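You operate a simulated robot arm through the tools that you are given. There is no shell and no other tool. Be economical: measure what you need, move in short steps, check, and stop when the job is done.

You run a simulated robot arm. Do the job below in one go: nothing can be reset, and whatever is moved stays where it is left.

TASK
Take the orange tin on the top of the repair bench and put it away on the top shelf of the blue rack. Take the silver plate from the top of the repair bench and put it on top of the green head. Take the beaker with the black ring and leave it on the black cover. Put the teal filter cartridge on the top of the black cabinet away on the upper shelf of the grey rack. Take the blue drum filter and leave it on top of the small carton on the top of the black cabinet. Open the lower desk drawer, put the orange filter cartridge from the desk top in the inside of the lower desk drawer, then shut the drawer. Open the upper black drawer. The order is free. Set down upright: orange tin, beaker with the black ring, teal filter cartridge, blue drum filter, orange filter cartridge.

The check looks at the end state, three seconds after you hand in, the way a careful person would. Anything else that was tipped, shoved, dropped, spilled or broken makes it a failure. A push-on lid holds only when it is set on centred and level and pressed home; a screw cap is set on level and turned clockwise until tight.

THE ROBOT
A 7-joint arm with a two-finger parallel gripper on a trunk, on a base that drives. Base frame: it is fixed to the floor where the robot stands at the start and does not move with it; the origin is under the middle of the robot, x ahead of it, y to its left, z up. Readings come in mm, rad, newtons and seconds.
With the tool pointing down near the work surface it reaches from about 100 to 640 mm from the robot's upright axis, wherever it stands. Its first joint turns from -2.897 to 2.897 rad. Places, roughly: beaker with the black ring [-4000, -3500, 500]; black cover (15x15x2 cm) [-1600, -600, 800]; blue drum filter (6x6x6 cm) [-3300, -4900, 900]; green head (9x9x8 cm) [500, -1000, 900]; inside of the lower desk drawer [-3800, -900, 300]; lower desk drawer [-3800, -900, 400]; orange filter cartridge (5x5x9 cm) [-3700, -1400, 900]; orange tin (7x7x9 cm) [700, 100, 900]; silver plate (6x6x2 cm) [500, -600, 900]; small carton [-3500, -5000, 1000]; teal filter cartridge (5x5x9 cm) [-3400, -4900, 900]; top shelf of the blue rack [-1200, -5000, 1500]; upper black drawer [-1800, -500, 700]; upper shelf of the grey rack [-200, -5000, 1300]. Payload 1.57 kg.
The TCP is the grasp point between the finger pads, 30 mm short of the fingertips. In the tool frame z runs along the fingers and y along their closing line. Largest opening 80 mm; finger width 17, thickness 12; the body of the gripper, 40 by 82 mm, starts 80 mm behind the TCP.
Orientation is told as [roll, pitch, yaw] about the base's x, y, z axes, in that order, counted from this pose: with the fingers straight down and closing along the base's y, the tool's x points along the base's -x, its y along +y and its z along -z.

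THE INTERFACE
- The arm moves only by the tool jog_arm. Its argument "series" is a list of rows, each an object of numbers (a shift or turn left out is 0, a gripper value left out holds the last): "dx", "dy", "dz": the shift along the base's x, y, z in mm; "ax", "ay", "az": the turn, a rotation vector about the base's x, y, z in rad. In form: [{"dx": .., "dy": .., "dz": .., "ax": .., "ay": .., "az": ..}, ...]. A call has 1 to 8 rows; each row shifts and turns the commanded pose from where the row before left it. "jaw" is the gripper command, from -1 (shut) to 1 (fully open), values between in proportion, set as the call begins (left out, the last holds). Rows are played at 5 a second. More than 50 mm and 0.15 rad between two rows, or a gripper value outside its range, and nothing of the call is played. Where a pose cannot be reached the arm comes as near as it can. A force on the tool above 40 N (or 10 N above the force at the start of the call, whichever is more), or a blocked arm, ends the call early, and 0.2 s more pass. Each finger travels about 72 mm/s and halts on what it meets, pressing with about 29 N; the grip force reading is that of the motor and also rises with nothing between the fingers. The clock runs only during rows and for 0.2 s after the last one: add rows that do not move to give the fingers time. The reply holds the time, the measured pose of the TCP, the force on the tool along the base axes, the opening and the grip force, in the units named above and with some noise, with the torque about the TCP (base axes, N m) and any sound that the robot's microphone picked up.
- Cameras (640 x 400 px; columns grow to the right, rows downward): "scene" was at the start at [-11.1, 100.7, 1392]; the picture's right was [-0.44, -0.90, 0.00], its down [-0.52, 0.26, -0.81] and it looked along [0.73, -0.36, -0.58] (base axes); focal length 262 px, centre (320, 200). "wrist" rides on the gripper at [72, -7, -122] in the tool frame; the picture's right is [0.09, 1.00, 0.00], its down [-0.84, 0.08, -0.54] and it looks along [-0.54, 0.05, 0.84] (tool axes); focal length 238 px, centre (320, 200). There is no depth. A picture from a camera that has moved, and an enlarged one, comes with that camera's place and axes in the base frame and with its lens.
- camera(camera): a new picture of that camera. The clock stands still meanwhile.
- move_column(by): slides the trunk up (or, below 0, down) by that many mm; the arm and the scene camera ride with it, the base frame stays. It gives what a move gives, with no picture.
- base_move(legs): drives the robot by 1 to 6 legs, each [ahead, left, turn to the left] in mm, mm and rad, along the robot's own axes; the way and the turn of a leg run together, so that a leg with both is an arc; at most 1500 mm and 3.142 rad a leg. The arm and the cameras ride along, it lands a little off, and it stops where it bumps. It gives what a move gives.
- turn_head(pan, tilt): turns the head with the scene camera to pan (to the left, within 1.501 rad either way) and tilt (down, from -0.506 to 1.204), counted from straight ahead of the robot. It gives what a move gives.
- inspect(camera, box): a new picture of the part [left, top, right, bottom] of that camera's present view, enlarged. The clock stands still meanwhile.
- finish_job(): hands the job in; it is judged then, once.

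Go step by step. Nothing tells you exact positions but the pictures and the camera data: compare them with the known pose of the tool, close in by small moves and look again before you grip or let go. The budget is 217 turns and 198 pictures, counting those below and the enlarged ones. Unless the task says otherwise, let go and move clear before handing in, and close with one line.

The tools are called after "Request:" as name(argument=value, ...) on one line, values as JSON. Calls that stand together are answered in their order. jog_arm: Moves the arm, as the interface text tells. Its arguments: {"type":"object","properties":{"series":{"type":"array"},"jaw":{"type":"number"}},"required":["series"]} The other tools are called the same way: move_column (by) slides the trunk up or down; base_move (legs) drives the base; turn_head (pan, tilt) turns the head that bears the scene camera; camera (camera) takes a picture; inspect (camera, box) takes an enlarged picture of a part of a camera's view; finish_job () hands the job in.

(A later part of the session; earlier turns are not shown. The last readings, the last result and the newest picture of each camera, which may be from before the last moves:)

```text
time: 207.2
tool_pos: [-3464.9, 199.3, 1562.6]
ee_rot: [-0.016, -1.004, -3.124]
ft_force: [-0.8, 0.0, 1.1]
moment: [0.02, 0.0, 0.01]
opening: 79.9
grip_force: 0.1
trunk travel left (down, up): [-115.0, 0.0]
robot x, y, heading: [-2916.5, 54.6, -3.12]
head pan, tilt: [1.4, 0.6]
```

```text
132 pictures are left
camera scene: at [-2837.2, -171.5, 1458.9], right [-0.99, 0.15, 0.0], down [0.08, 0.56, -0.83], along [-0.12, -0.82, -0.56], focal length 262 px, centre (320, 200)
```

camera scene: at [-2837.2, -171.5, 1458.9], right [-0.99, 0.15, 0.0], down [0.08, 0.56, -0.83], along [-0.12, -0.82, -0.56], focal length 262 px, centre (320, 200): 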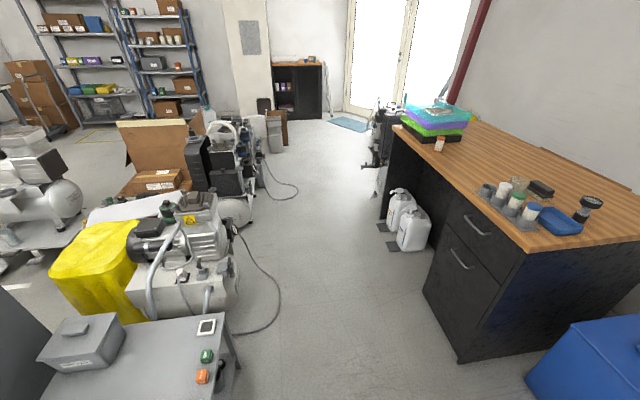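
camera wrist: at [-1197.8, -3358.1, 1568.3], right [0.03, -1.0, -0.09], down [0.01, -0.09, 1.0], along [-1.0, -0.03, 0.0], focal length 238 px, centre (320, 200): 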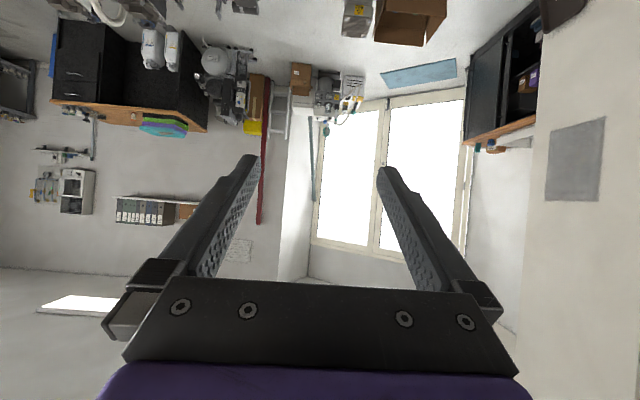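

The aisle is clear all the way to the cabinet. I'll strafe to face the desk drawers, lower the trunk, and set the arm for the lower drawer's handle (about y -930, z 530).

Request:
base_move(legs=[[0, 600, 0], [0, 520, -0.03]])

Request:
turn_head(pan=1.0, tilt=0.6)

Request:
move_column(by=-115)

Request:
jog_arm(series=[{"dz": -48}, {"dz": -48}, {"dz": -48}, {"dz": -48}, {"dz": -48}, {"dz": -48}, {"dz": -48}, {"dz": -48}])

Request:
camera(camera="scene")

```text
time: 218.4
tool_pos: [-3445.4, -881.8, 1562.4]
ee_rot: [-0.014, -1.003, 3.115]
ft_force: [0.0, -0.1, -0.1]
moment: [-0.03, 0.0, -0.04]
opening: 80.1
grip_force: 0.0
trunk travel left (down, up): [-115.0, 0.0]
robot x, y, heading: [-2902.6, -1052.1, 3.128]
head pan, tilt: [1.4, 0.6]
```

```text
time: 219.3
tool_pos: [-3443.3, -881.4, 1563.1]
ee_rot: [-0.017, -1.004, 3.116]
ft_force: [0.4, -0.6, 0.0]
moment: [0.01, 0.01, 0.01]
opening: 80.0
grip_force: 0.1
trunk travel left (down, up): [-115.0, 0.0]
robot x, y, heading: [-2901.8, -1054.7, 3.123]
head pan, tilt: [1.0, 0.6]
```

```text
time: 220.7
tool_pos: [-3444.5, -881.2, 1448.1]
ee_rot: [-0.014, -1.005, 3.115]
ft_force: [-0.9, -0.6, -0.1]
moment: [0.01, 0.04, 0.02]
opening: 79.9
grip_force: 0.1
trunk travel left (down, up): [0.0, 115.0]
robot x, y, heading: [-2903.7, -1049.9, 3.122]
head pan, tilt: [1.0, 0.6]
```

```text
time: 222.5
tool_pos: [-3443.3, -882.1, 1063.0]
ee_rot: [-0.016, -1.002, 3.115]
ft_force: [0.4, 0.1, -0.1]
moment: [-0.01, 0.01, 0.0]
opening: 80.0
grip_force: 0.1
trunk travel left (down, up): [0.0, 115.0]
robot x, y, heading: [-2906.0, -1053.6, 3.123]
head pan, tilt: [1.0, 0.6]
```

```text
131 pictures are left
camera scene: at [-2865.0, -1268.0, 1343.9], right [-0.83, 0.56, 0.0], down [0.31, 0.47, -0.83], along [-0.46, -0.69, -0.56], focal length 262 px, centre (320, 200)
```

scene: 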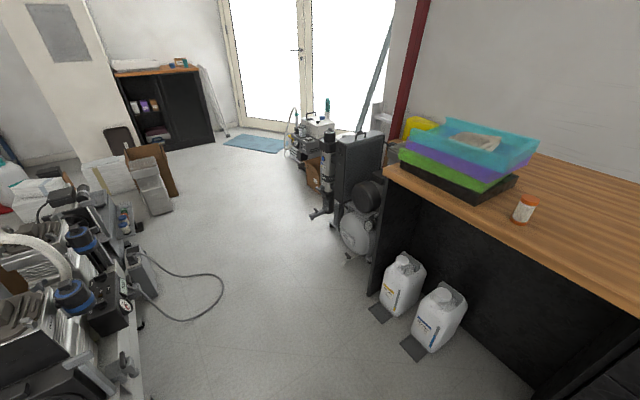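

Cartridge at about (-3713,-1443), desk top z≈847. Now pitch the tool horizontal and lower toward the drawer handle.

Request:
jog_arm(series=[{"ay": 0.14, "dz": -45}, {"ay": 0.14, "dz": -45}, {"ay": 0.14, "dz": -45}, {"ay": 0.145, "dz": -45}, {"dz": -48}, {"dz": -48}, {"dz": -48}, {"dz": -48}])

Request:
camera(camera="wrist")

```text
time: 224.3
tool_pos: [-3442.9, -880.7, 694.3]
ee_rot: [1.483, -1.557, 1.622]
ft_force: [0.3, -0.3, 0.1]
moment: [-0.03, -0.04, 0.0]
opening: 80.2
grip_force: 0.2
trunk travel left (down, up): [0.0, 115.0]
robot x, y, heading: [-2905.1, -1052.8, 3.12]
head pan, tilt: [1.0, 0.6]
```

```text
130 pictures are left
camera wrist: at [-3322.7, -879.1, 622.0], right [-0.04, -1.0, -0.08], down [0.54, -0.09, 0.84], along [-0.84, -0.01, 0.54], focal length 238 px, centre (320, 200)
```

wrist: 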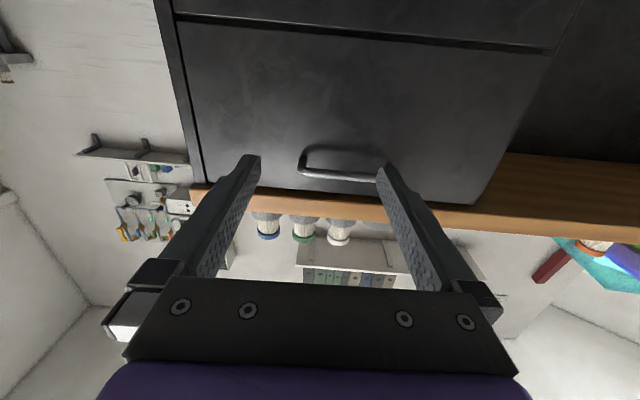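

That's the upper drawer's handle (z≈764). Lower drawer starts below z≈603; go lower.

Request:
jog_arm(series=[{"dz": -48}, {"dz": -48}, {"dz": -48}])

Request:
camera(camera="wrist")

```text
time: 225.1
tool_pos: [-3443.5, -877.5, 546.7]
ee_rot: [1.425, -1.55, 1.687]
ft_force: [0.3, -0.2, -0.1]
moment: [0.03, 0.0, 0.01]
opening: 79.9
grip_force: 0.1
out of reach, approached as far as the arm can: row 3
trunk travel left (down, up): [0.0, 115.0]
robot x, y, heading: [-2902.1, -1052.6, 3.123]
head pan, tilt: [1.0, 0.6]
```

```text
129 pictures are left
camera wrist: at [-3322.1, -875.7, 475.6], right [-0.03, -1.0, -0.07], down [0.54, -0.08, 0.84], along [-0.84, -0.01, 0.54], focal length 238 px, centre (320, 200)
```

wrist: 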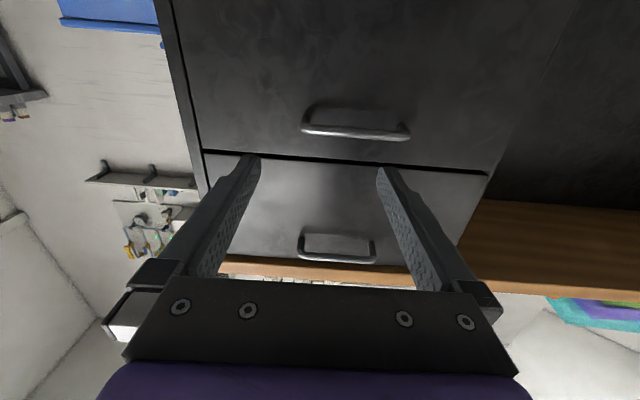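

Lower handle is at about (x -3620, y -916, z 562). Roll the gripper 90° so the fingers close vertically.

Request:
jog_arm(series=[{"ax": 0.15}, {"ax": 0.15}, {"ax": 0.15}, {"ax": 0.15}, {"ax": 0.15}, {"ax": 0.15}, {"ax": 0.15}, {"ax": 0.15}])

Request:
jog_arm(series=[{"ax": 0.15}, {"ax": 0.15}, {"ax": 0.07}])

Request:
camera(camera="wrist")

```text
time: 226.9
tool_pos: [-3507.1, -576.5, 686.6]
ee_rot: [-1.421, -0.697, -1.594]
ft_force: [-0.3, -0.9, -0.1]
moment: [0.01, 0.03, -0.01]
opening: 79.9
grip_force: 0.1
out of reach, approached as far as the arm can: row 1, 2, 3, 4, 5, 6, 7, 8
trunk travel left (down, up): [0.0, 115.0]
robot x, y, heading: [-2903.8, -1055.2, 3.124]
head pan, tilt: [1.0, 0.6]
```

```text
time: 227.7
tool_pos: [-3538.5, -510.9, 722.6]
ee_rot: [-1.384, -0.401, -1.603]
ft_force: [-0.5, 0.2, 0.0]
moment: [0.01, 0.01, 0.02]
opening: 79.9
grip_force: 0.0
out of reach, approached as far as the arm can: row 1, 2, 3
trunk travel left (down, up): [0.0, 115.0]
robot x, y, heading: [-2904.9, -1049.6, 3.12]
head pan, tilt: [1.0, 0.6]
```

```text
128 pictures are left
camera wrist: at [-3418.0, -437.4, 722.9], right [0.18, -0.3, -0.94], down [0.52, -0.78, 0.35], along [-0.83, -0.55, 0.02], focal length 238 px, centre (320, 200)
```

wrist: 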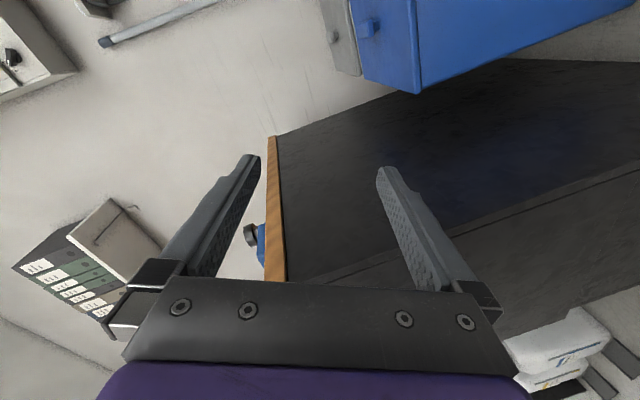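

That roll direction is out of reach and the arm drifted. Reverse it.

Request:
jog_arm(series=[{"ax": -0.07}, {"ax": -0.15}, {"ax": -0.15}, {"ax": -0.15}, {"ax": -0.15}, {"ax": -0.15}, {"ax": -0.15}, {"ax": -0.15}])

Request:
jog_arm(series=[{"ax": -0.15}, {"ax": -0.15}, {"ax": -0.15}])

```text
time: 229.5
tool_pos: [-3533.1, -539.4, 736.4]
ee_rot: [-1.039, -1.507, -1.94]
ft_force: [0.7, 0.4, 0.1]
moment: [0.02, -0.02, 0.0]
opening: 79.8
grip_force: 0.1
out of reach, approached as far as the arm can: row 2, 3, 4, 6, 8
trunk travel left (down, up): [0.0, 115.0]
robot x, y, heading: [-2901.0, -1051.4, 3.122]
head pan, tilt: [1.0, 0.6]
```

```text
time: 230.3
tool_pos: [-3532.7, -546.8, 737.7]
ee_rot: [1.673, -1.181, 1.633]
ft_force: [-0.1, 0.1, 0.5]
moment: [-0.01, 0.01, -0.01]
opening: 79.9
grip_force: 0.0
out of reach, approached as far as the arm can: row 2
trunk travel left (down, up): [0.0, 115.0]
robot x, y, heading: [-2900.9, -1049.4, 3.122]
head pan, tilt: [1.0, 0.6]
```

Move back to a comfortable spot while undoing the leftover roll.

Request:
jog_arm(series=[{"dx": 16, "dy": -42, "ax": -0.07}, {"dx": 16, "dy": -42, "ax": -0.07}, {"dx": 16, "dy": -42, "ax": -0.07}, {"dx": 16, "dy": -42, "ax": -0.07}, {"dx": 16, "dy": -42, "ax": -0.07}, {"dx": 16, "dy": -42}, {"dx": 16, "dy": -42}, {"dx": 16, "dy": -42}])

Request:
camera(camera="wrist")

```text
time: 232.1
tool_pos: [-3603.1, -660.0, 658.5]
ee_rot: [1.707, -0.83, 1.607]
ft_force: [0.5, 0.1, 0.4]
moment: [-0.01, -0.03, -0.01]
opening: 80.3
grip_force: 0.1
out of reach, approached as far as the arm can: row 1, 2, 3, 4, 5, 6, 7, 8
trunk travel left (down, up): [0.0, 115.0]
robot x, y, heading: [-2905.6, -1054.4, 3.126]
head pan, tilt: [1.0, 0.6]
```

```text
127 pictures are left
camera wrist: at [-3482.5, -686.9, 591.8], right [0.16, -0.79, 0.6], down [0.53, 0.58, 0.62], along [-0.83, 0.21, 0.51], focal length 238 px, centre (320, 200)
```

wrist: 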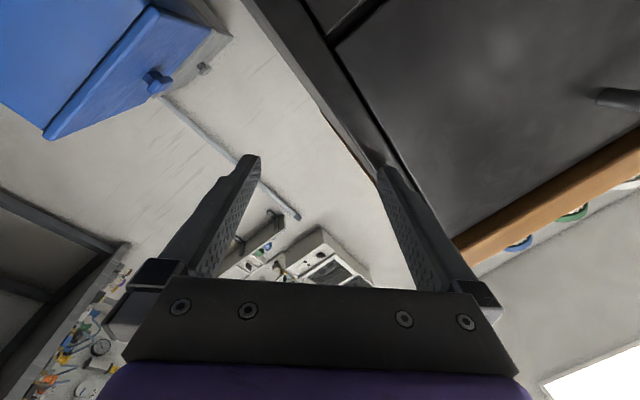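

The arm is in an awkward stretched configuration near the desk. Back the base off first, then recover the arm in free space.

Request:
base_move(legs=[[-200, 0, 0]])

Request:
jog_arm(series=[{"dz": 40}, {"dz": 40}, {"dz": 40}, {"dz": 40}, {"dz": 40}, {"dz": 40}])

Request:
camera(camera="scene")

```text
time: 233.4
tool_pos: [-3576.9, -664.3, 661.4]
ee_rot: [1.709, -0.831, 1.608]
ft_force: [1.3, 0.5, 0.0]
moment: [0.03, 0.0, -0.01]
opening: 80.1
grip_force: 0.0
trunk travel left (down, up): [0.0, 115.0]
robot x, y, heading: [-2877.8, -1053.8, 3.125]
head pan, tilt: [1.0, 0.6]
stopped in leg 1: the robot was blocked; the commanded pose is now the measured one
```

```text
time: 234.8
tool_pos: [-3633.2, -612.0, 872.9]
ee_rot: [1.706, -0.832, 1.609]
ft_force: [-0.3, -0.2, -1.0]
moment: [0.02, 0.05, 0.0]
opening: 80.1
grip_force: 0.0
out of reach, approached as far as the arm can: row 1, 2, 3, 4, 5, 6
trunk travel left (down, up): [0.0, 115.0]
robot x, y, heading: [-2875.5, -1055.4, 3.131]
head pan, tilt: [1.0, 0.6]
```

```text
126 pictures are left
camera scene: at [-2837.1, -1269.5, 1343.9], right [-0.83, 0.55, 0.0], down [0.31, 0.47, -0.83], along [-0.46, -0.69, -0.56], focal length 262 px, centre (320, 200)
```

scene: 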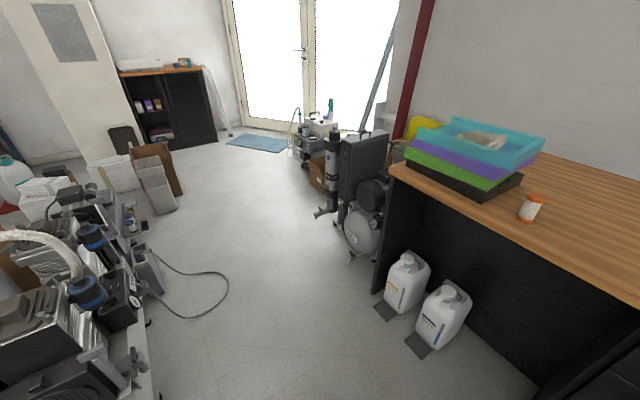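

The base bumped something just behind, so I won't go back further. The arm is at full extension; bring it inward.

Request:
jog_arm(series=[{"dx": 45}, {"dx": 45}, {"dx": 45}, {"dx": 45}, {"dx": 45}, {"dx": 45}])

Request:
camera(camera="wrist")

```text
time: 236.2
tool_pos: [-3461.3, -486.7, 838.5]
ee_rot: [1.707, -0.834, 1.613]
ft_force: [0.1, -0.2, 0.3]
moment: [0.03, 0.01, -0.04]
opening: 80.0
grip_force: 0.1
out of reach, approached as far as the arm can: row 1, 2, 3, 4, 5, 6
trunk travel left (down, up): [0.0, 115.0]
robot x, y, heading: [-2878.8, -1051.0, 3.121]
head pan, tilt: [1.0, 0.6]
```

```text
125 pictures are left
camera wrist: at [-3341.8, -511.5, 769.6], right [0.17, -0.79, 0.6], down [0.53, 0.58, 0.62], along [-0.83, 0.21, 0.51], focal length 238 px, centre (320, 200)
```

wrist: 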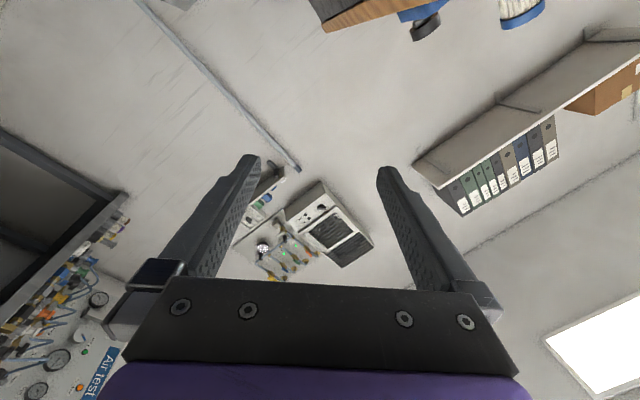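

Restore the level roll (+0.73 about x) while moving up.

Request:
jog_arm(series=[{"ax": 0.146}, {"ax": 0.146}, {"ax": 0.146}, {"ax": 0.146}, {"ax": 0.146}, {"dz": 30}, {"dz": 30}])

Request:
camera(camera="wrist")

```text
time: 237.8
tool_pos: [-3465.5, -476.1, 896.1]
ee_rot: [0.455, -1.545, 2.853]
ft_force: [-0.5, -0.4, 0.2]
moment: [-0.01, 0.0, 0.0]
opening: 79.7
grip_force: 0.1
out of reach, approached as far as the arm can: row 6, 7
trunk travel left (down, up): [0.0, 115.0]
robot x, y, heading: [-2872.5, -1056.3, 3.124]
head pan, tilt: [1.0, 0.6]
```

```text
124 pictures are left
camera wrist: at [-3345.1, -449.1, 827.1], right [0.17, -0.98, -0.08], down [0.53, 0.02, 0.85], along [-0.83, -0.19, 0.52], focal length 238 px, centre (320, 200)
```

wrist: 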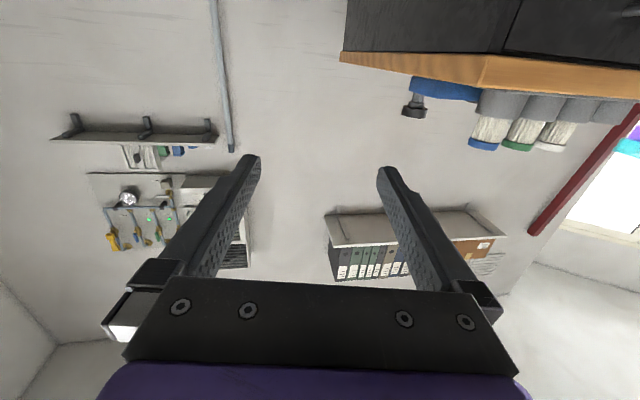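

Level again. Bring the TCP inward toward the robot's front.

Request:
jog_arm(series=[{"dy": -45}, {"dy": -45}, {"dy": -45}, {"dy": -45}, {"dy": -45}, {"dy": -45}, {"dy": -45}, {"dy": -45}])

Request:
turn_head(pan=0.3, tilt=0.6)

Request:
camera(camera="scene")

```text
time: 239.6
tool_pos: [-3636.3, -619.3, 856.4]
ee_rot: [0.488, -1.545, 2.819]
ft_force: [0.5, -0.2, 0.5]
moment: [-0.03, 0.02, -0.01]
opening: 80.0
grip_force: 0.1
out of reach, approached as far as the arm can: row 1, 2, 3, 4, 5, 6, 7, 8
trunk travel left (down, up): [0.0, 115.0]
robot x, y, heading: [-2871.4, -1055.6, 3.122]
head pan, tilt: [1.0, 0.6]
```

```text
time: 240.7
tool_pos: [-3635.5, -619.2, 856.1]
ee_rot: [0.474, -1.544, 2.832]
ft_force: [-1.2, -0.5, -0.8]
moment: [-0.01, -0.03, -0.02]
opening: 79.9
grip_force: 0.1
trunk travel left (down, up): [0.0, 115.0]
robot x, y, heading: [-2874.3, -1055.1, 3.129]
head pan, tilt: [0.3, 0.6]
```

```text
123 pictures are left
camera scene: at [-2872.9, -1220.9, 1343.9], right [-0.28, 0.96, 0.0], down [0.54, 0.16, -0.83], along [-0.79, -0.23, -0.56], focal length 262 px, centre (320, 200)
```

scene: 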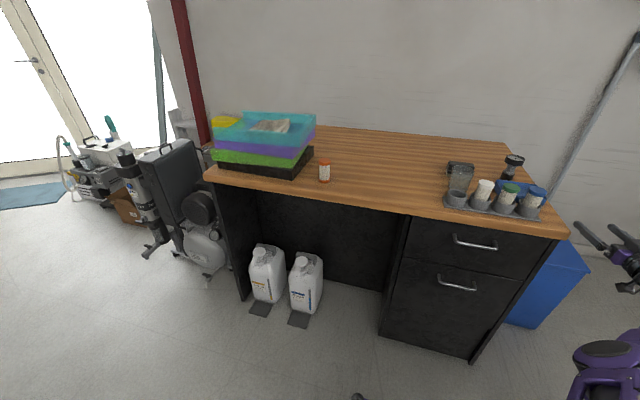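

The arm radius is locked in this orientation; tilt the tool back down (pitch) to free it.

Request:
jog_arm(series=[{"ay": -0.14, "dz": 20}, {"ay": -0.14, "dz": 20}, {"ay": -0.14, "dz": 20}, {"ay": -0.14, "dz": 20}, {"dx": 40, "dz": 20}, {"dx": 40, "dz": 20}, {"dx": 40}, {"dx": 40}])

Request:
camera(camera="scene")

```text
time: 242.5
tool_pos: [-3467.2, -639.5, 968.4]
ee_rot: [0.177, -0.985, 3.128]
ft_force: [0.1, 0.4, -0.4]
moment: [0.0, 0.02, -0.04]
opening: 79.8
grip_force: 0.0
out of reach, approached as far as the arm can: row 1, 3, 4
trunk travel left (down, up): [0.0, 115.0]
robot x, y, heading: [-2877.7, -1055.5, 3.125]
head pan, tilt: [0.3, 0.6]
```

```text
122 pictures are left
camera scene: at [-2873.3, -1220.9, 1343.9], right [-0.28, 0.96, 0.0], down [0.54, 0.16, -0.82], along [-0.79, -0.23, -0.57], focal length 262 px, centre (320, 200)
```

scene: 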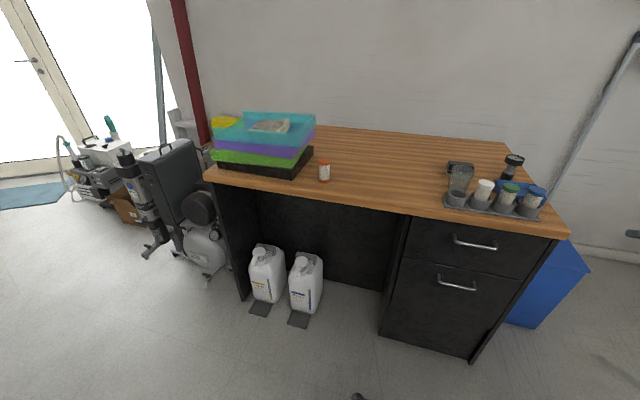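

The arm is responsive again. The handle is at about (-3589,-914,553). I'll use a steep pitch (-0.5) with the gripper rolled 90°, so first fix the orientation and come inward.

Request:
turn_head(pan=1.5, tilt=0.5)

Request:
jog_arm(series=[{"dx": 25, "dy": -40, "ax": 0.049, "az": -0.073}, {"dx": 25, "dy": -40, "ax": 0.049, "az": -0.073}, {"dx": 20, "dy": -40, "ay": -0.12}, {"dx": 20, "dy": -40, "ay": -0.12}, {"dx": 0, "dy": -40, "ay": -0.12}, {"dx": 0, "dy": -40, "ay": -0.12}])

Request:
jog_arm(series=[{"ax": -0.071, "az": -0.13}, {"ax": -0.071, "az": -0.13}, {"ax": -0.071, "az": -0.13}])

```text
time: 243.9
tool_pos: [-3465.7, -639.1, 969.4]
ee_rot: [0.176, -0.986, 3.129]
ft_force: [0.8, -0.1, -0.4]
moment: [-0.03, 0.03, -0.01]
opening: 80.0
grip_force: 0.1
trunk travel left (down, up): [0.0, 115.0]
robot x, y, heading: [-2872.7, -1052.9, 3.125]
head pan, tilt: [1.499, 0.499]
```

```text
time: 245.3
tool_pos: [-3376.3, -878.6, 968.5]
ee_rot: [-0.007, -0.508, 3.133]
ft_force: [-0.2, 1.0, -0.4]
moment: [-0.02, 0.04, 0.02]
opening: 80.1
grip_force: 0.1
trunk travel left (down, up): [0.0, 115.0]
robot x, y, heading: [-2875.2, -1050.8, 3.126]
head pan, tilt: [1.499, 0.499]
```

```text
time: 246.1
tool_pos: [-3376.0, -878.7, 969.2]
ee_rot: [0.225, -0.452, 2.634]
ft_force: [-0.1, -0.2, -0.2]
moment: [-0.03, -0.01, -0.02]
opening: 80.0
grip_force: 0.0
trunk travel left (down, up): [0.0, 115.0]
robot x, y, heading: [-2876.9, -1057.2, 3.131]
head pan, tilt: [1.499, 0.499]
```

Works without drift. Continue the roll to 90°.

Request:
jog_arm(series=[{"ax": -0.071, "az": -0.13}, {"ax": -0.071, "az": -0.13}, {"ax": -0.071, "az": -0.13}, {"ax": -0.071, "az": -0.13}, {"ax": -0.071, "az": -0.13}, {"ax": -0.071, "az": -0.13}, {"ax": -0.071, "az": -0.13}, {"ax": -0.043, "az": -0.08}])

Request:
camera(camera="wrist")

```text
time: 247.9
tool_pos: [-3376.5, -879.2, 969.3]
ee_rot: [0.489, -0.001, 1.559]
ft_force: [0.4, -0.1, -0.4]
moment: [-0.02, -0.01, -0.03]
opening: 80.0
grip_force: 0.0
trunk travel left (down, up): [0.0, 115.0]
robot x, y, heading: [-2878.9, -1054.1, 3.129]
head pan, tilt: [1.499, 0.499]
```

```text
121 pictures are left
camera wrist: at [-3315.8, -952.1, 1074.1], right [-0.88, -0.08, 0.47], down [0.2, 0.83, 0.52], along [-0.43, 0.55, -0.72], focal length 238 px, centre (320, 200)
```

wrist: 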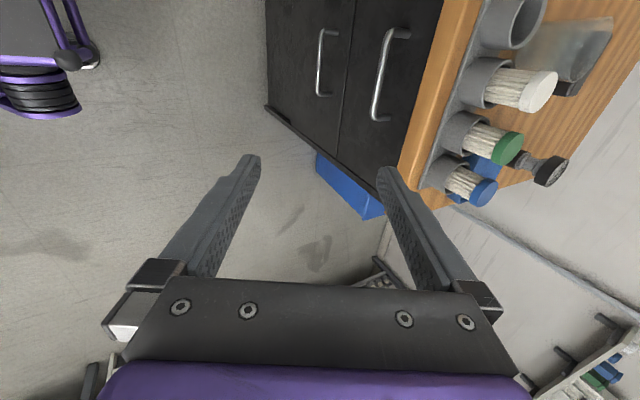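

Gripper now closes in the vertical plane. Pull in, lower, then drive forward to the handle.

Request:
jog_arm(series=[{"dx": 35, "dy": -6, "dz": -35}, {"dx": 35, "dy": -6, "dz": -35}, {"dx": 30, "dy": -6, "dz": -38}, {"dy": -6, "dz": -45}, {"dy": -6, "dz": -45}, {"dy": -6, "dz": -45}, {"dz": -45}, {"dz": -30}], jaw=-0.2)

Request:
camera(camera="wrist")

```text
time: 249.7
tool_pos: [-3277.6, -914.8, 649.9]
ee_rot: [0.49, -0.005, 1.559]
ft_force: [0.2, 0.2, 0.8]
moment: [-0.04, -0.02, -0.04]
opening: 31.9
grip_force: 0.0
trunk travel left (down, up): [0.0, 115.0]
robot x, y, heading: [-2877.7, -1056.3, 3.123]
head pan, tilt: [1.499, 0.499]
```

```text
120 pictures are left
camera wrist: at [-3216.5, -987.7, 755.5], right [-0.88, -0.08, 0.47], down [0.2, 0.83, 0.52], along [-0.43, 0.55, -0.72], focal length 238 px, centre (320, 200)
```

wrist: 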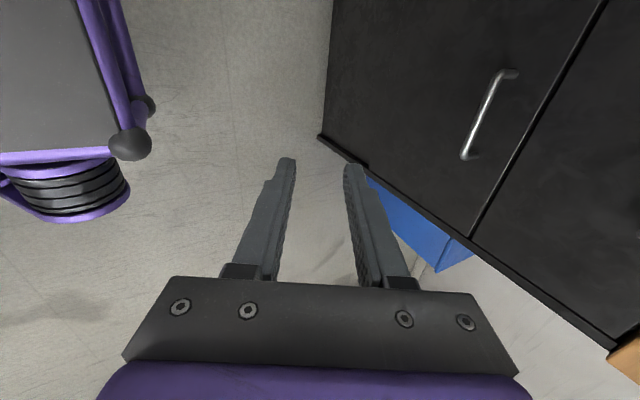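

Handle bar at about (-3594,-919,559). Drive forward 268 mm to the pre-grasp pose.

Request:
base_move(legs=[[268, 0, 0.012]])

Request:
camera(camera="wrist")

```text
time: 251.6
tool_pos: [-3543.4, -920.3, 650.9]
ee_rot: [0.489, -0.002, 1.578]
ft_force: [1.0, -0.4, 0.6]
moment: [0.0, 0.03, 0.0]
opening: 32.0
grip_force: 0.2
trunk travel left (down, up): [0.0, 115.0]
robot x, y, heading: [-3143.1, -1055.3, -3.14]
head pan, tilt: [1.499, 0.499]
```

```text
119 pictures are left
camera wrist: at [-3481.9, -992.1, 755.7], right [-0.88, -0.1, 0.47], down [0.18, 0.84, 0.52], along [-0.44, 0.54, -0.72], focal length 238 px, centre (320, 200)
```

wrist: 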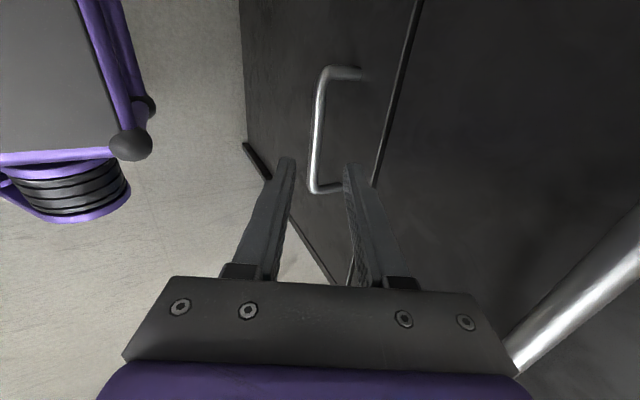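

Fingers straddle the bar line. Advance along the tool axis.

Request:
jog_arm(series=[{"dx": -9.6, "dz": -18}, {"dx": -9.6, "dz": -18}, {"dx": -9.6, "dz": -18}])

Request:
camera(camera="wrist")

```text
time: 252.3
tool_pos: [-3573.7, -921.4, 595.8]
ee_rot: [0.49, -0.002, 1.578]
ft_force: [-0.4, -0.3, 0.7]
moment: [-0.01, -0.01, 0.0]
opening: 32.0
grip_force: 0.1
trunk travel left (down, up): [0.0, 115.0]
robot x, y, heading: [-3142.5, -1051.6, -3.14]
head pan, tilt: [1.499, 0.499]
```

```text
118 pictures are left
camera wrist: at [-3511.2, -992.7, 701.3], right [-0.88, -0.1, 0.47], down [0.18, 0.84, 0.52], along [-0.44, 0.54, -0.72], focal length 238 px, centre (320, 200)
```

wrist: 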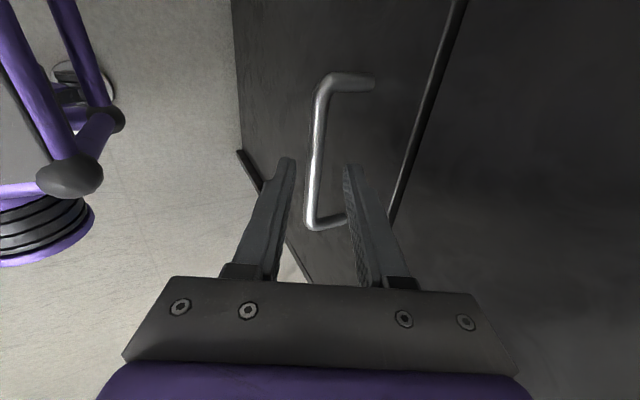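

Advance 22 mm more and close on the bar.

Request:
jog_arm(series=[{"dx": -4, "dz": -10}, {"dx": -4, "dz": -11}, {}])

Request:
jog_arm(series=[{}, {}, {}], jaw=-1)

Request:
camera(camera="wrist")

```text
time: 253.2
tool_pos: [-3581.0, -922.3, 575.8]
ee_rot: [0.489, -0.001, 1.579]
ft_force: [0.0, 0.4, 0.0]
moment: [-0.01, -0.01, 0.0]
opening: 32.0
grip_force: 0.1
trunk travel left (down, up): [0.0, 115.0]
robot x, y, heading: [-3138.7, -1052.4, -3.146]
head pan, tilt: [1.499, 0.499]
```

```text
time: 253.9
tool_pos: [-3581.7, -922.6, 576.1]
ee_rot: [0.489, -0.002, 1.576]
ft_force: [-1.0, -0.5, -1.7]
moment: [-0.26, -0.01, -0.44]
opening: 11.7
grip_force: 29.3
trunk travel left (down, up): [0.0, 115.0]
robot x, y, heading: [-3141.5, -1055.0, -3.142]
head pan, tilt: [1.499, 0.499]
```

```text
117 pictures are left
camera wrist: at [-3519.0, -993.6, 680.3], right [-0.88, -0.1, 0.47], down [0.18, 0.84, 0.52], along [-0.44, 0.54, -0.72], focal length 238 px, centre (320, 200)
```

wrist: 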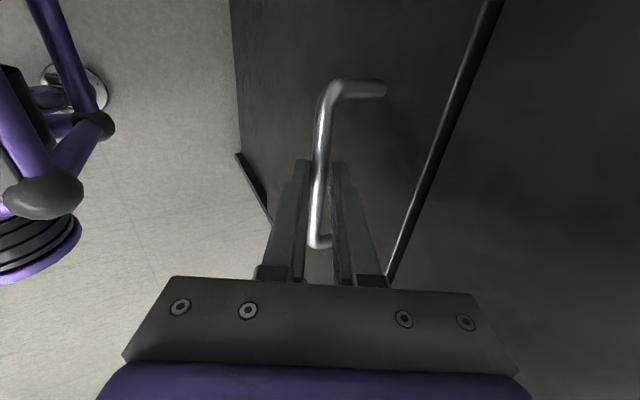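

Gripped the bar. Pull by driving back.

Request:
base_move(legs=[[-120, 0, 0]])

Request:
camera(camera="wrist")

```text
time: 255.2
tool_pos: [-3462.2, -921.3, 575.9]
ee_rot: [0.487, -0.001, 1.577]
ft_force: [1.8, -4.6, 0.8]
moment: [-0.32, -0.01, -0.39]
opening: 11.9
grip_force: 29.2
trunk travel left (down, up): [0.0, 115.0]
robot x, y, heading: [-3022.9, -1052.7, -3.14]
head pan, tilt: [1.499, 0.499]
```

```text
116 pictures are left
camera wrist: at [-3399.9, -993.6, 680.4], right [-0.88, -0.1, 0.47], down [0.18, 0.84, 0.52], along [-0.44, 0.54, -0.72], focal length 238 px, centre (320, 200)
```

wrist: 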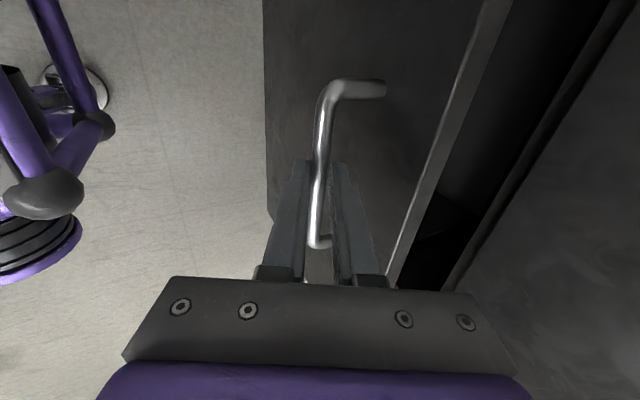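

Drawer is opening. Pull another 130 mm.

Request:
base_move(legs=[[-130, 0, 0]])

Request:
jog_arm(series=[{"dx": 20}, {"dx": 20}, {"dx": 20}, {}])

Request:
camera(camera="wrist")

```text
time: 256.5
tool_pos: [-3329.4, -921.1, 575.6]
ee_rot: [0.489, -0.001, 1.578]
ft_force: [1.5, -9.8, 3.8]
moment: [-0.5, 0.0, -0.33]
opening: 11.6
grip_force: 29.4
trunk travel left (down, up): [0.0, 115.0]
robot x, y, heading: [-2889.2, -1051.8, 3.139]
head pan, tilt: [1.499, 0.499]
```

```text
time: 257.4
tool_pos: [-3279.4, -921.8, 575.9]
ee_rot: [0.51, 0.001, 1.582]
ft_force: [-7.8, 2.3, -16.0]
moment: [0.08, -0.02, -0.64]
opening: 11.9
grip_force: 29.2
trunk travel left (down, up): [0.0, 115.0]
robot x, y, heading: [-2889.1, -1051.3, 3.139]
head pan, tilt: [1.499, 0.499]
stopped in row 4: the force on the tool passed its limit at 43 N (the readings are from after the stop); the commanded pose is now the measured one
```

```text
115 pictures are left
camera wrist: at [-3215.7, -992.8, 679.9], right [-0.87, -0.1, 0.49], down [0.19, 0.84, 0.51], along [-0.46, 0.53, -0.71], focal length 238 px, centre (320, 200)
```

wrist: 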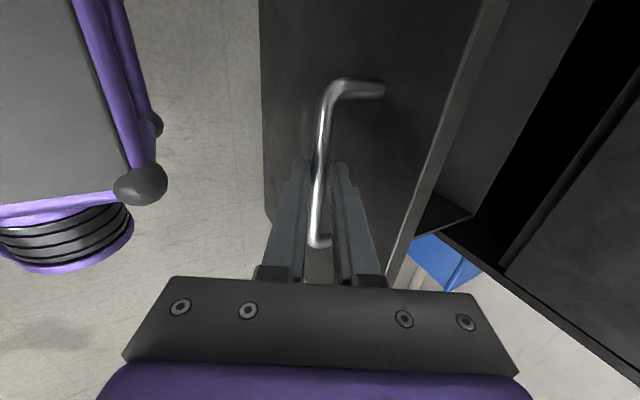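

Drawer is fully open (~300 mm). Release and lift away.

Request:
jog_arm(series=[{}, {}, {}], jaw=-0.2)

Request:
jog_arm(series=[{"dx": 9, "dz": 18}, {"dx": 9, "dz": 18}, {"dx": 9, "dz": 18}, {"dx": 9, "dz": 20}, {"dz": 45}, {"dz": 45}, {"dz": 45}, {"dz": 45}])

Request:
camera(camera="wrist")

```text
time: 258.1
tool_pos: [-3278.8, -922.0, 577.9]
ee_rot: [0.512, 0.0, 1.583]
ft_force: [-0.5, 0.2, 0.0]
moment: [-0.04, 0.03, -0.02]
opening: 32.0
grip_force: 0.1
trunk travel left (down, up): [0.0, 115.0]
robot x, y, heading: [-2887.7, -1053.0, -3.141]
head pan, tilt: [1.499, 0.499]
```

```text
time: 259.9
tool_pos: [-3254.4, -914.6, 828.9]
ee_rot: [0.51, -0.001, 1.582]
ft_force: [0.2, 0.2, 0.0]
moment: [0.02, -0.04, -0.03]
opening: 32.0
grip_force: 0.1
out of reach, approached as far as the arm can: row 6, 7
trunk travel left (down, up): [0.0, 115.0]
robot x, y, heading: [-2890.4, -1051.5, -3.14]
head pan, tilt: [1.499, 0.499]
```

```text
114 pictures are left
camera wrist: at [-3188.5, -986.1, 933.2], right [-0.87, -0.1, 0.49], down [0.19, 0.84, 0.51], along [-0.46, 0.54, -0.71], focal length 238 px, centre (320, 200)
```

wrist: 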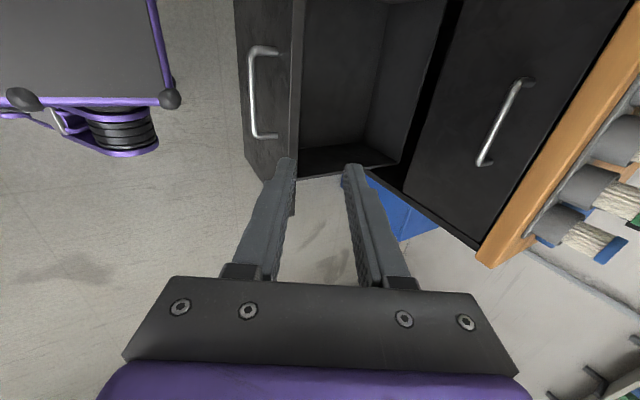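

Now look into the open drawer with the scene camera.

Request:
turn_head(pan=0.3, tilt=0.8)

Request:
camera(camera="scene")

```text
time: 261.4
tool_pos: [-3253.4, -914.4, 829.1]
ee_rot: [0.512, 0.001, 1.582]
ft_force: [1.3, 0.2, -0.5]
moment: [0.0, -0.03, -0.03]
opening: 32.1
grip_force: 0.0
trunk travel left (down, up): [0.0, 115.0]
robot x, y, heading: [-2887.1, -1055.1, -3.147]
head pan, tilt: [0.3, 0.799]
```

```text
113 pictures are left
camera scene: at [-2876.6, -1216.5, 1327.0], right [-0.3, 0.96, 0.0], down [0.68, 0.21, -0.7], along [-0.67, -0.21, -0.72], focal length 262 px, centre (320, 200)
```

scene: 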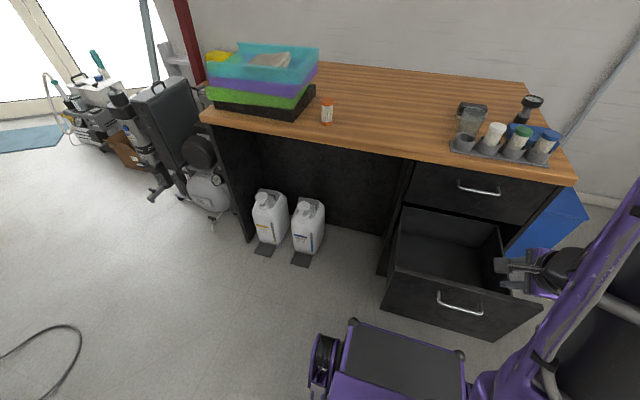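

The drawer interior is shallow (front z 300–600), easy to place into. Undo the roll and go tool-down for picking the cartridge.

Request:
turn_head(pan=1.5, tilt=0.6)

Request:
jog_arm(series=[{"ax": 0.071, "az": 0.13}, {"ax": 0.071, "az": 0.13}, {"ax": 0.071, "az": 0.13}, {"ax": 0.071, "az": 0.13}, {"ax": 0.071, "az": 0.13}, {"ax": 0.071, "az": 0.13}, {"ax": 0.071, "az": 0.13}, {"ax": 0.071, "az": 0.13}], jaw=1)

Request:
jog_arm(series=[{"ax": 0.071, "az": 0.13}, {"ax": 0.071, "az": 0.13}, {"ax": 0.045, "az": 0.08}, {"dz": 40}, {"dz": 40}, {"dz": 40}, {"dz": 40}, {"dz": 40}])

Request:
jog_arm(series=[{"ay": -0.13}, {"ay": -0.13}, {"ay": -0.13}, {"ay": -0.1}])

Request:
base_move(legs=[[50, 0, 0], [0, 450, 0], [170, 0, 0]])

Request:
camera(camera="wrist")

```text
time: 262.8
tool_pos: [-3253.7, -916.1, 828.3]
ee_rot: [0.514, 0.0, 1.583]
ft_force: [-0.6, 0.9, 0.5]
moment: [0.0, -0.02, 0.02]
opening: 32.2
grip_force: 0.1
trunk travel left (down, up): [0.0, 115.0]
robot x, y, heading: [-2888.6, -1054.2, -3.143]
head pan, tilt: [1.499, 0.6]
```

```text
time: 264.6
tool_pos: [-3253.8, -917.1, 830.1]
ee_rot: [0.205, -0.458, 2.723]
ft_force: [-0.2, 0.6, 0.0]
moment: [0.02, 0.0, 0.02]
opening: 80.0
grip_force: 0.2
trunk travel left (down, up): [0.0, 115.0]
robot x, y, heading: [-2890.1, -1052.2, -3.146]
head pan, tilt: [1.499, 0.6]
```

```text
time: 266.4
tool_pos: [-3254.7, -917.1, 1029.8]
ee_rot: [0.0, -0.495, -3.127]
ft_force: [1.0, -0.2, -1.8]
moment: [-0.03, -0.01, 0.0]
opening: 80.4
grip_force: 0.0
trunk travel left (down, up): [0.0, 115.0]
robot x, y, heading: [-2889.9, -1053.7, -3.148]
head pan, tilt: [1.499, 0.6]
```

```text
time: 267.4
tool_pos: [-3254.7, -917.0, 1029.2]
ee_rot: [0.009, -0.003, -3.13]
ft_force: [-0.6, -0.2, -0.8]
moment: [0.04, 0.04, 0.01]
opening: 80.2
grip_force: 0.0
trunk travel left (down, up): [0.0, 115.0]
robot x, y, heading: [-2888.8, -1052.6, -3.143]
head pan, tilt: [1.499, 0.6]
```

```text
time: 273.8
tool_pos: [-3472.8, -1363.6, 1029.3]
ee_rot: [0.009, -0.006, -3.135]
ft_force: [0.2, -0.4, 1.3]
moment: [0.0, 0.01, 0.0]
opening: 79.9
grip_force: 0.0
trunk travel left (down, up): [0.0, 115.0]
robot x, y, heading: [-3108.6, -1499.2, 3.133]
head pan, tilt: [1.499, 0.6]
```

```text
112 pictures are left
camera wrist: at [-3401.9, -1355.3, 1151.4], right [0.1, -1.0, 0.01], down [-0.83, -0.08, 0.55], along [-0.54, -0.06, -0.84], focal length 238 px, centre (320, 200)
```

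wrist: 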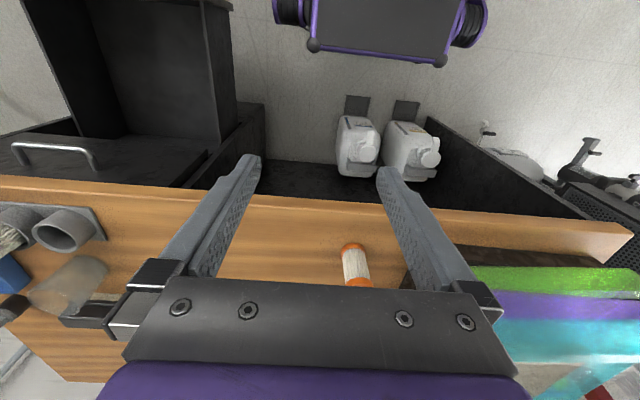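

Cartridge at about (-3698,-1443). Move above it.

Request:
jog_arm(series=[{"dx": -40, "dy": -16}, {"dx": -40, "dy": -16}, {"dx": -40, "dy": -16}, {"dx": -40, "dy": -16}, {"dx": -35, "dy": -13}, {}])

Request:
camera(camera="wrist")

```text
time: 275.2
tool_pos: [-3668.0, -1439.4, 1027.1]
ee_rot: [0.008, -0.005, -3.135]
ft_force: [0.1, 0.7, -0.2]
moment: [0.01, 0.04, -0.01]
opening: 79.9
grip_force: 0.1
trunk travel left (down, up): [0.0, 115.0]
robot x, y, heading: [-3109.1, -1505.1, 3.134]
head pan, tilt: [1.499, 0.6]
```

```text
111 pictures are left
camera wrist: at [-3596.0, -1430.9, 1150.2], right [0.1, -1.0, 0.01], down [-0.83, -0.08, 0.55], along [-0.54, -0.06, -0.84], focal length 238 px, centre (320, 200)
```

wrist: 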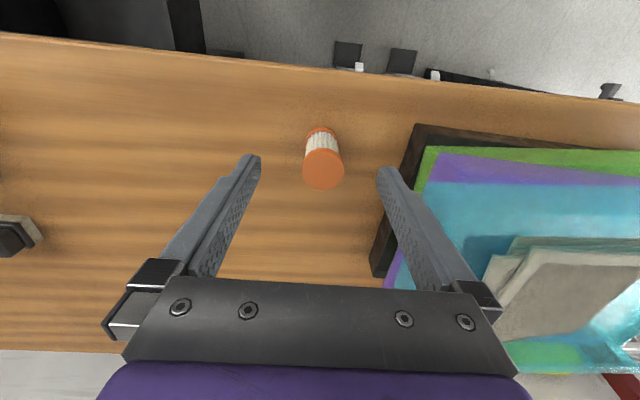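

Cartridge top at (-3699,-1446). Centre and descend.

Request:
jog_arm(series=[{"dx": -31, "dy": -6}, {"dz": -40}, {"dz": -30}, {}])

Request:
camera(camera="wrist")

```text
time: 276.2
tool_pos: [-3698.2, -1444.1, 959.0]
ee_rot: [0.01, -0.004, -3.134]
ft_force: [-0.1, 1.1, -0.4]
moment: [0.03, 0.02, 0.03]
opening: 79.8
grip_force: 0.1
trunk travel left (down, up): [0.0, 115.0]
robot x, y, heading: [-3111.3, -1500.4, 3.133]
head pan, tilt: [1.499, 0.6]
```

```text
110 pictures are left
camera wrist: at [-3626.5, -1435.8, 1080.8], right [0.1, -1.0, 0.01], down [-0.83, -0.08, 0.55], along [-0.54, -0.06, -0.84], focal length 238 px, centre (320, 200)
```

wrist: 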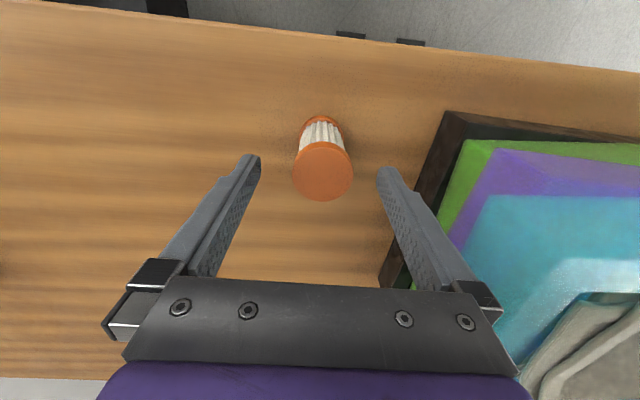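

Centred. Descend to grip height and close.

Request:
jog_arm(series=[{"dx": -3, "dy": -1, "dz": -30}, {"dz": -28}, {}])

Request:
jog_arm(series=[{}, {}, {}, {}], jaw=-1)

Request:
jog_arm(series=[{"dz": 5}, {"dz": 15}, {"dz": 30}, {"dz": 40}, {"dz": 40}])

Request:
camera(camera="wrist")

```text
time: 277.0
tool_pos: [-3700.4, -1447.2, 899.8]
ee_rot: [0.008, -0.003, -3.135]
ft_force: [-1.0, -0.7, -0.4]
moment: [-0.02, 0.05, 0.02]
opening: 79.8
grip_force: 0.0
trunk travel left (down, up): [0.0, 115.0]
robot x, y, heading: [-3107.8, -1501.9, 3.134]
head pan, tilt: [1.499, 0.6]
```

```text
time: 278.0
tool_pos: [-3700.2, -1446.6, 901.6]
ee_rot: [0.009, -0.003, -3.134]
ft_force: [0.4, 0.2, -0.7]
moment: [0.06, -0.01, -0.03]
opening: 41.2
grip_force: 29.1
trunk travel left (down, up): [0.0, 115.0]
robot x, y, heading: [-3108.7, -1504.0, 3.134]
head pan, tilt: [1.499, 0.6]
```

```text
time: 279.2
tool_pos: [-3701.3, -1449.0, 1031.0]
ee_rot: [0.008, -0.004, -3.133]
ft_force: [0.4, 0.5, -0.3]
moment: [-0.02, -0.06, -0.02]
opening: 41.3
grip_force: 29.0
trunk travel left (down, up): [0.0, 115.0]
robot x, y, heading: [-3103.9, -1505.9, 3.139]
head pan, tilt: [1.499, 0.6]
```

```text
109 pictures are left
camera wrist: at [-3630.8, -1440.5, 1153.1], right [0.1, -1.0, 0.01], down [-0.83, -0.08, 0.55], along [-0.54, -0.06, -0.84], focal length 238 px, centre (320, 200)
```

wrist: 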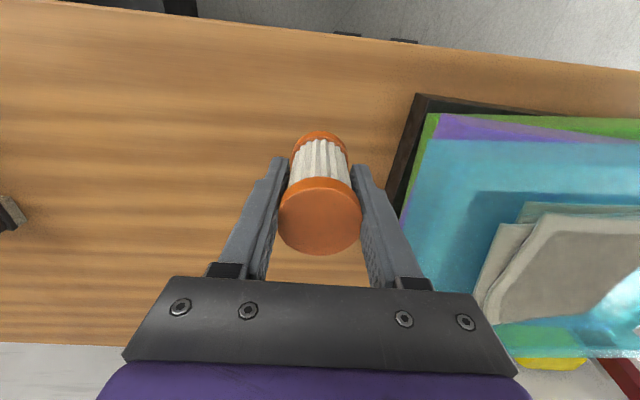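

Cartridge held. Back off and strafe right over the open drawer.

Request:
base_move(legs=[[-154, 0, 0], [0, -465, 0]])

Request:
jog_arm(series=[{"dx": 15, "dy": 10, "dz": -40}, {"dx": 15, "dy": 10, "dz": -40}, {"dx": 10, "dy": 10, "dz": -40}, {"dz": -40}, {"dz": -40}])

Request:
camera(camera="wrist")

```text
time: 285.2
tool_pos: [-3547.5, -987.0, 1030.0]
ee_rot: [0.01, -0.006, -3.128]
ft_force: [-0.6, -0.4, -1.1]
moment: [0.02, -0.02, -0.04]
opening: 41.0
grip_force: 29.1
trunk travel left (down, up): [0.0, 115.0]
robot x, y, heading: [-2956.7, -1035.4, -3.141]
head pan, tilt: [1.499, 0.6]
```

```text
time: 286.4
tool_pos: [-3507.8, -958.5, 830.5]
ee_rot: [0.009, -0.005, -3.128]
ft_force: [0.3, -0.3, -0.5]
moment: [0.0, -0.01, -0.03]
opening: 40.8
grip_force: 29.1
trunk travel left (down, up): [0.0, 115.0]
robot x, y, heading: [-2954.1, -1031.7, -3.142]
head pan, tilt: [1.499, 0.6]
```

```text
108 pictures are left
camera wrist: at [-3436.9, -948.8, 952.2], right [0.11, -0.99, 0.01], down [-0.83, -0.08, 0.55], along [-0.54, -0.07, -0.84], focal length 238 px, centre (320, 200)
```

wrist: 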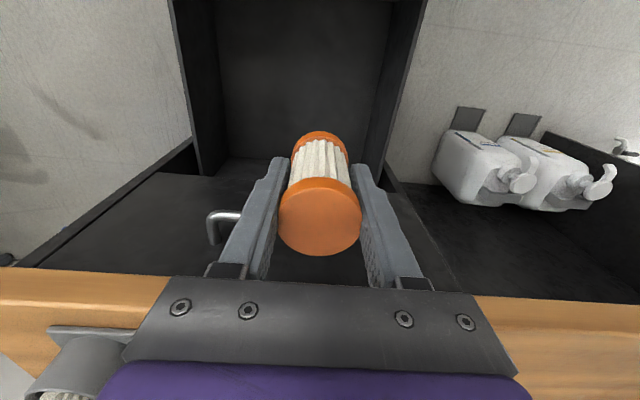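

Over the drawer interior (y -818..-1073). Lower in.

Request:
jog_arm(series=[{"dx": 8, "dy": 10, "dz": -40}, {"dz": -48}, {"dz": -48}, {"dz": -48}, {"dz": -48}, {"dz": -48}, {"dz": -48}])

Request:
camera(camera="wrist")

```text
time: 288.0
tool_pos: [-3502.5, -947.8, 503.5]
ee_rot: [0.008, -0.006, -3.128]
ft_force: [-0.2, 0.4, -1.3]
moment: [-0.01, 0.03, 0.0]
opening: 40.8
grip_force: 28.9
trunk travel left (down, up): [0.0, 115.0]
robot x, y, heading: [-2953.8, -1031.6, -3.137]
head pan, tilt: [1.499, 0.6]
```

```text
107 pictures are left
camera wrist: at [-3430.6, -938.6, 626.3], right [0.11, -0.99, 0.01], down [-0.83, -0.08, 0.55], along [-0.54, -0.07, -0.84], focal length 238 px, centre (320, 200)
```

wrist: 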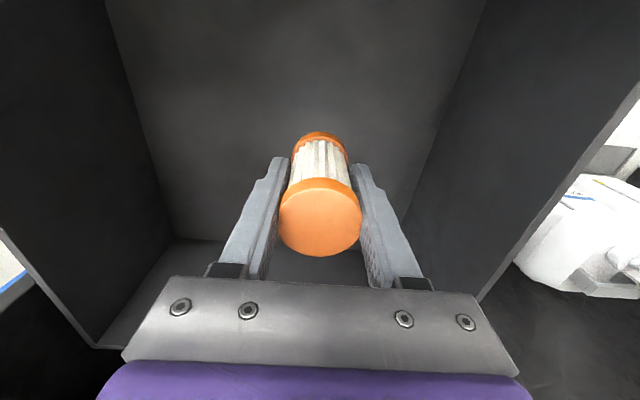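

Lower to contact with the drawer bottom.

Request:
jog_arm(series=[{"dz": -40}, {"dz": -40}, {"dz": -20}, {"dz": -6}, {"dz": -6}, {"dz": -5}, {"dz": -5}])

Request:
camera(camera="wrist")

```text
time: 289.6
tool_pos: [-3500.3, -947.3, 382.5]
ee_rot: [0.008, -0.008, -3.127]
ft_force: [0.2, -1.4, 7.9]
moment: [0.16, -0.05, -0.02]
opening: 40.6
grip_force: 29.5
trunk travel left (down, up): [0.0, 115.0]
robot x, y, heading: [-2957.7, -1031.7, -3.14]
head pan, tilt: [1.499, 0.6]
```

```text
106 pictures are left
camera wrist: at [-3429.2, -937.4, 503.9], right [0.11, -0.99, 0.01], down [-0.83, -0.08, 0.55], along [-0.54, -0.07, -0.84], focal length 238 px, centre (320, 200)
```

wrist: 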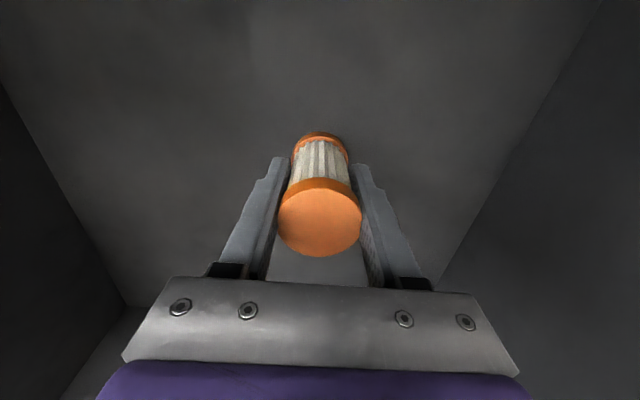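

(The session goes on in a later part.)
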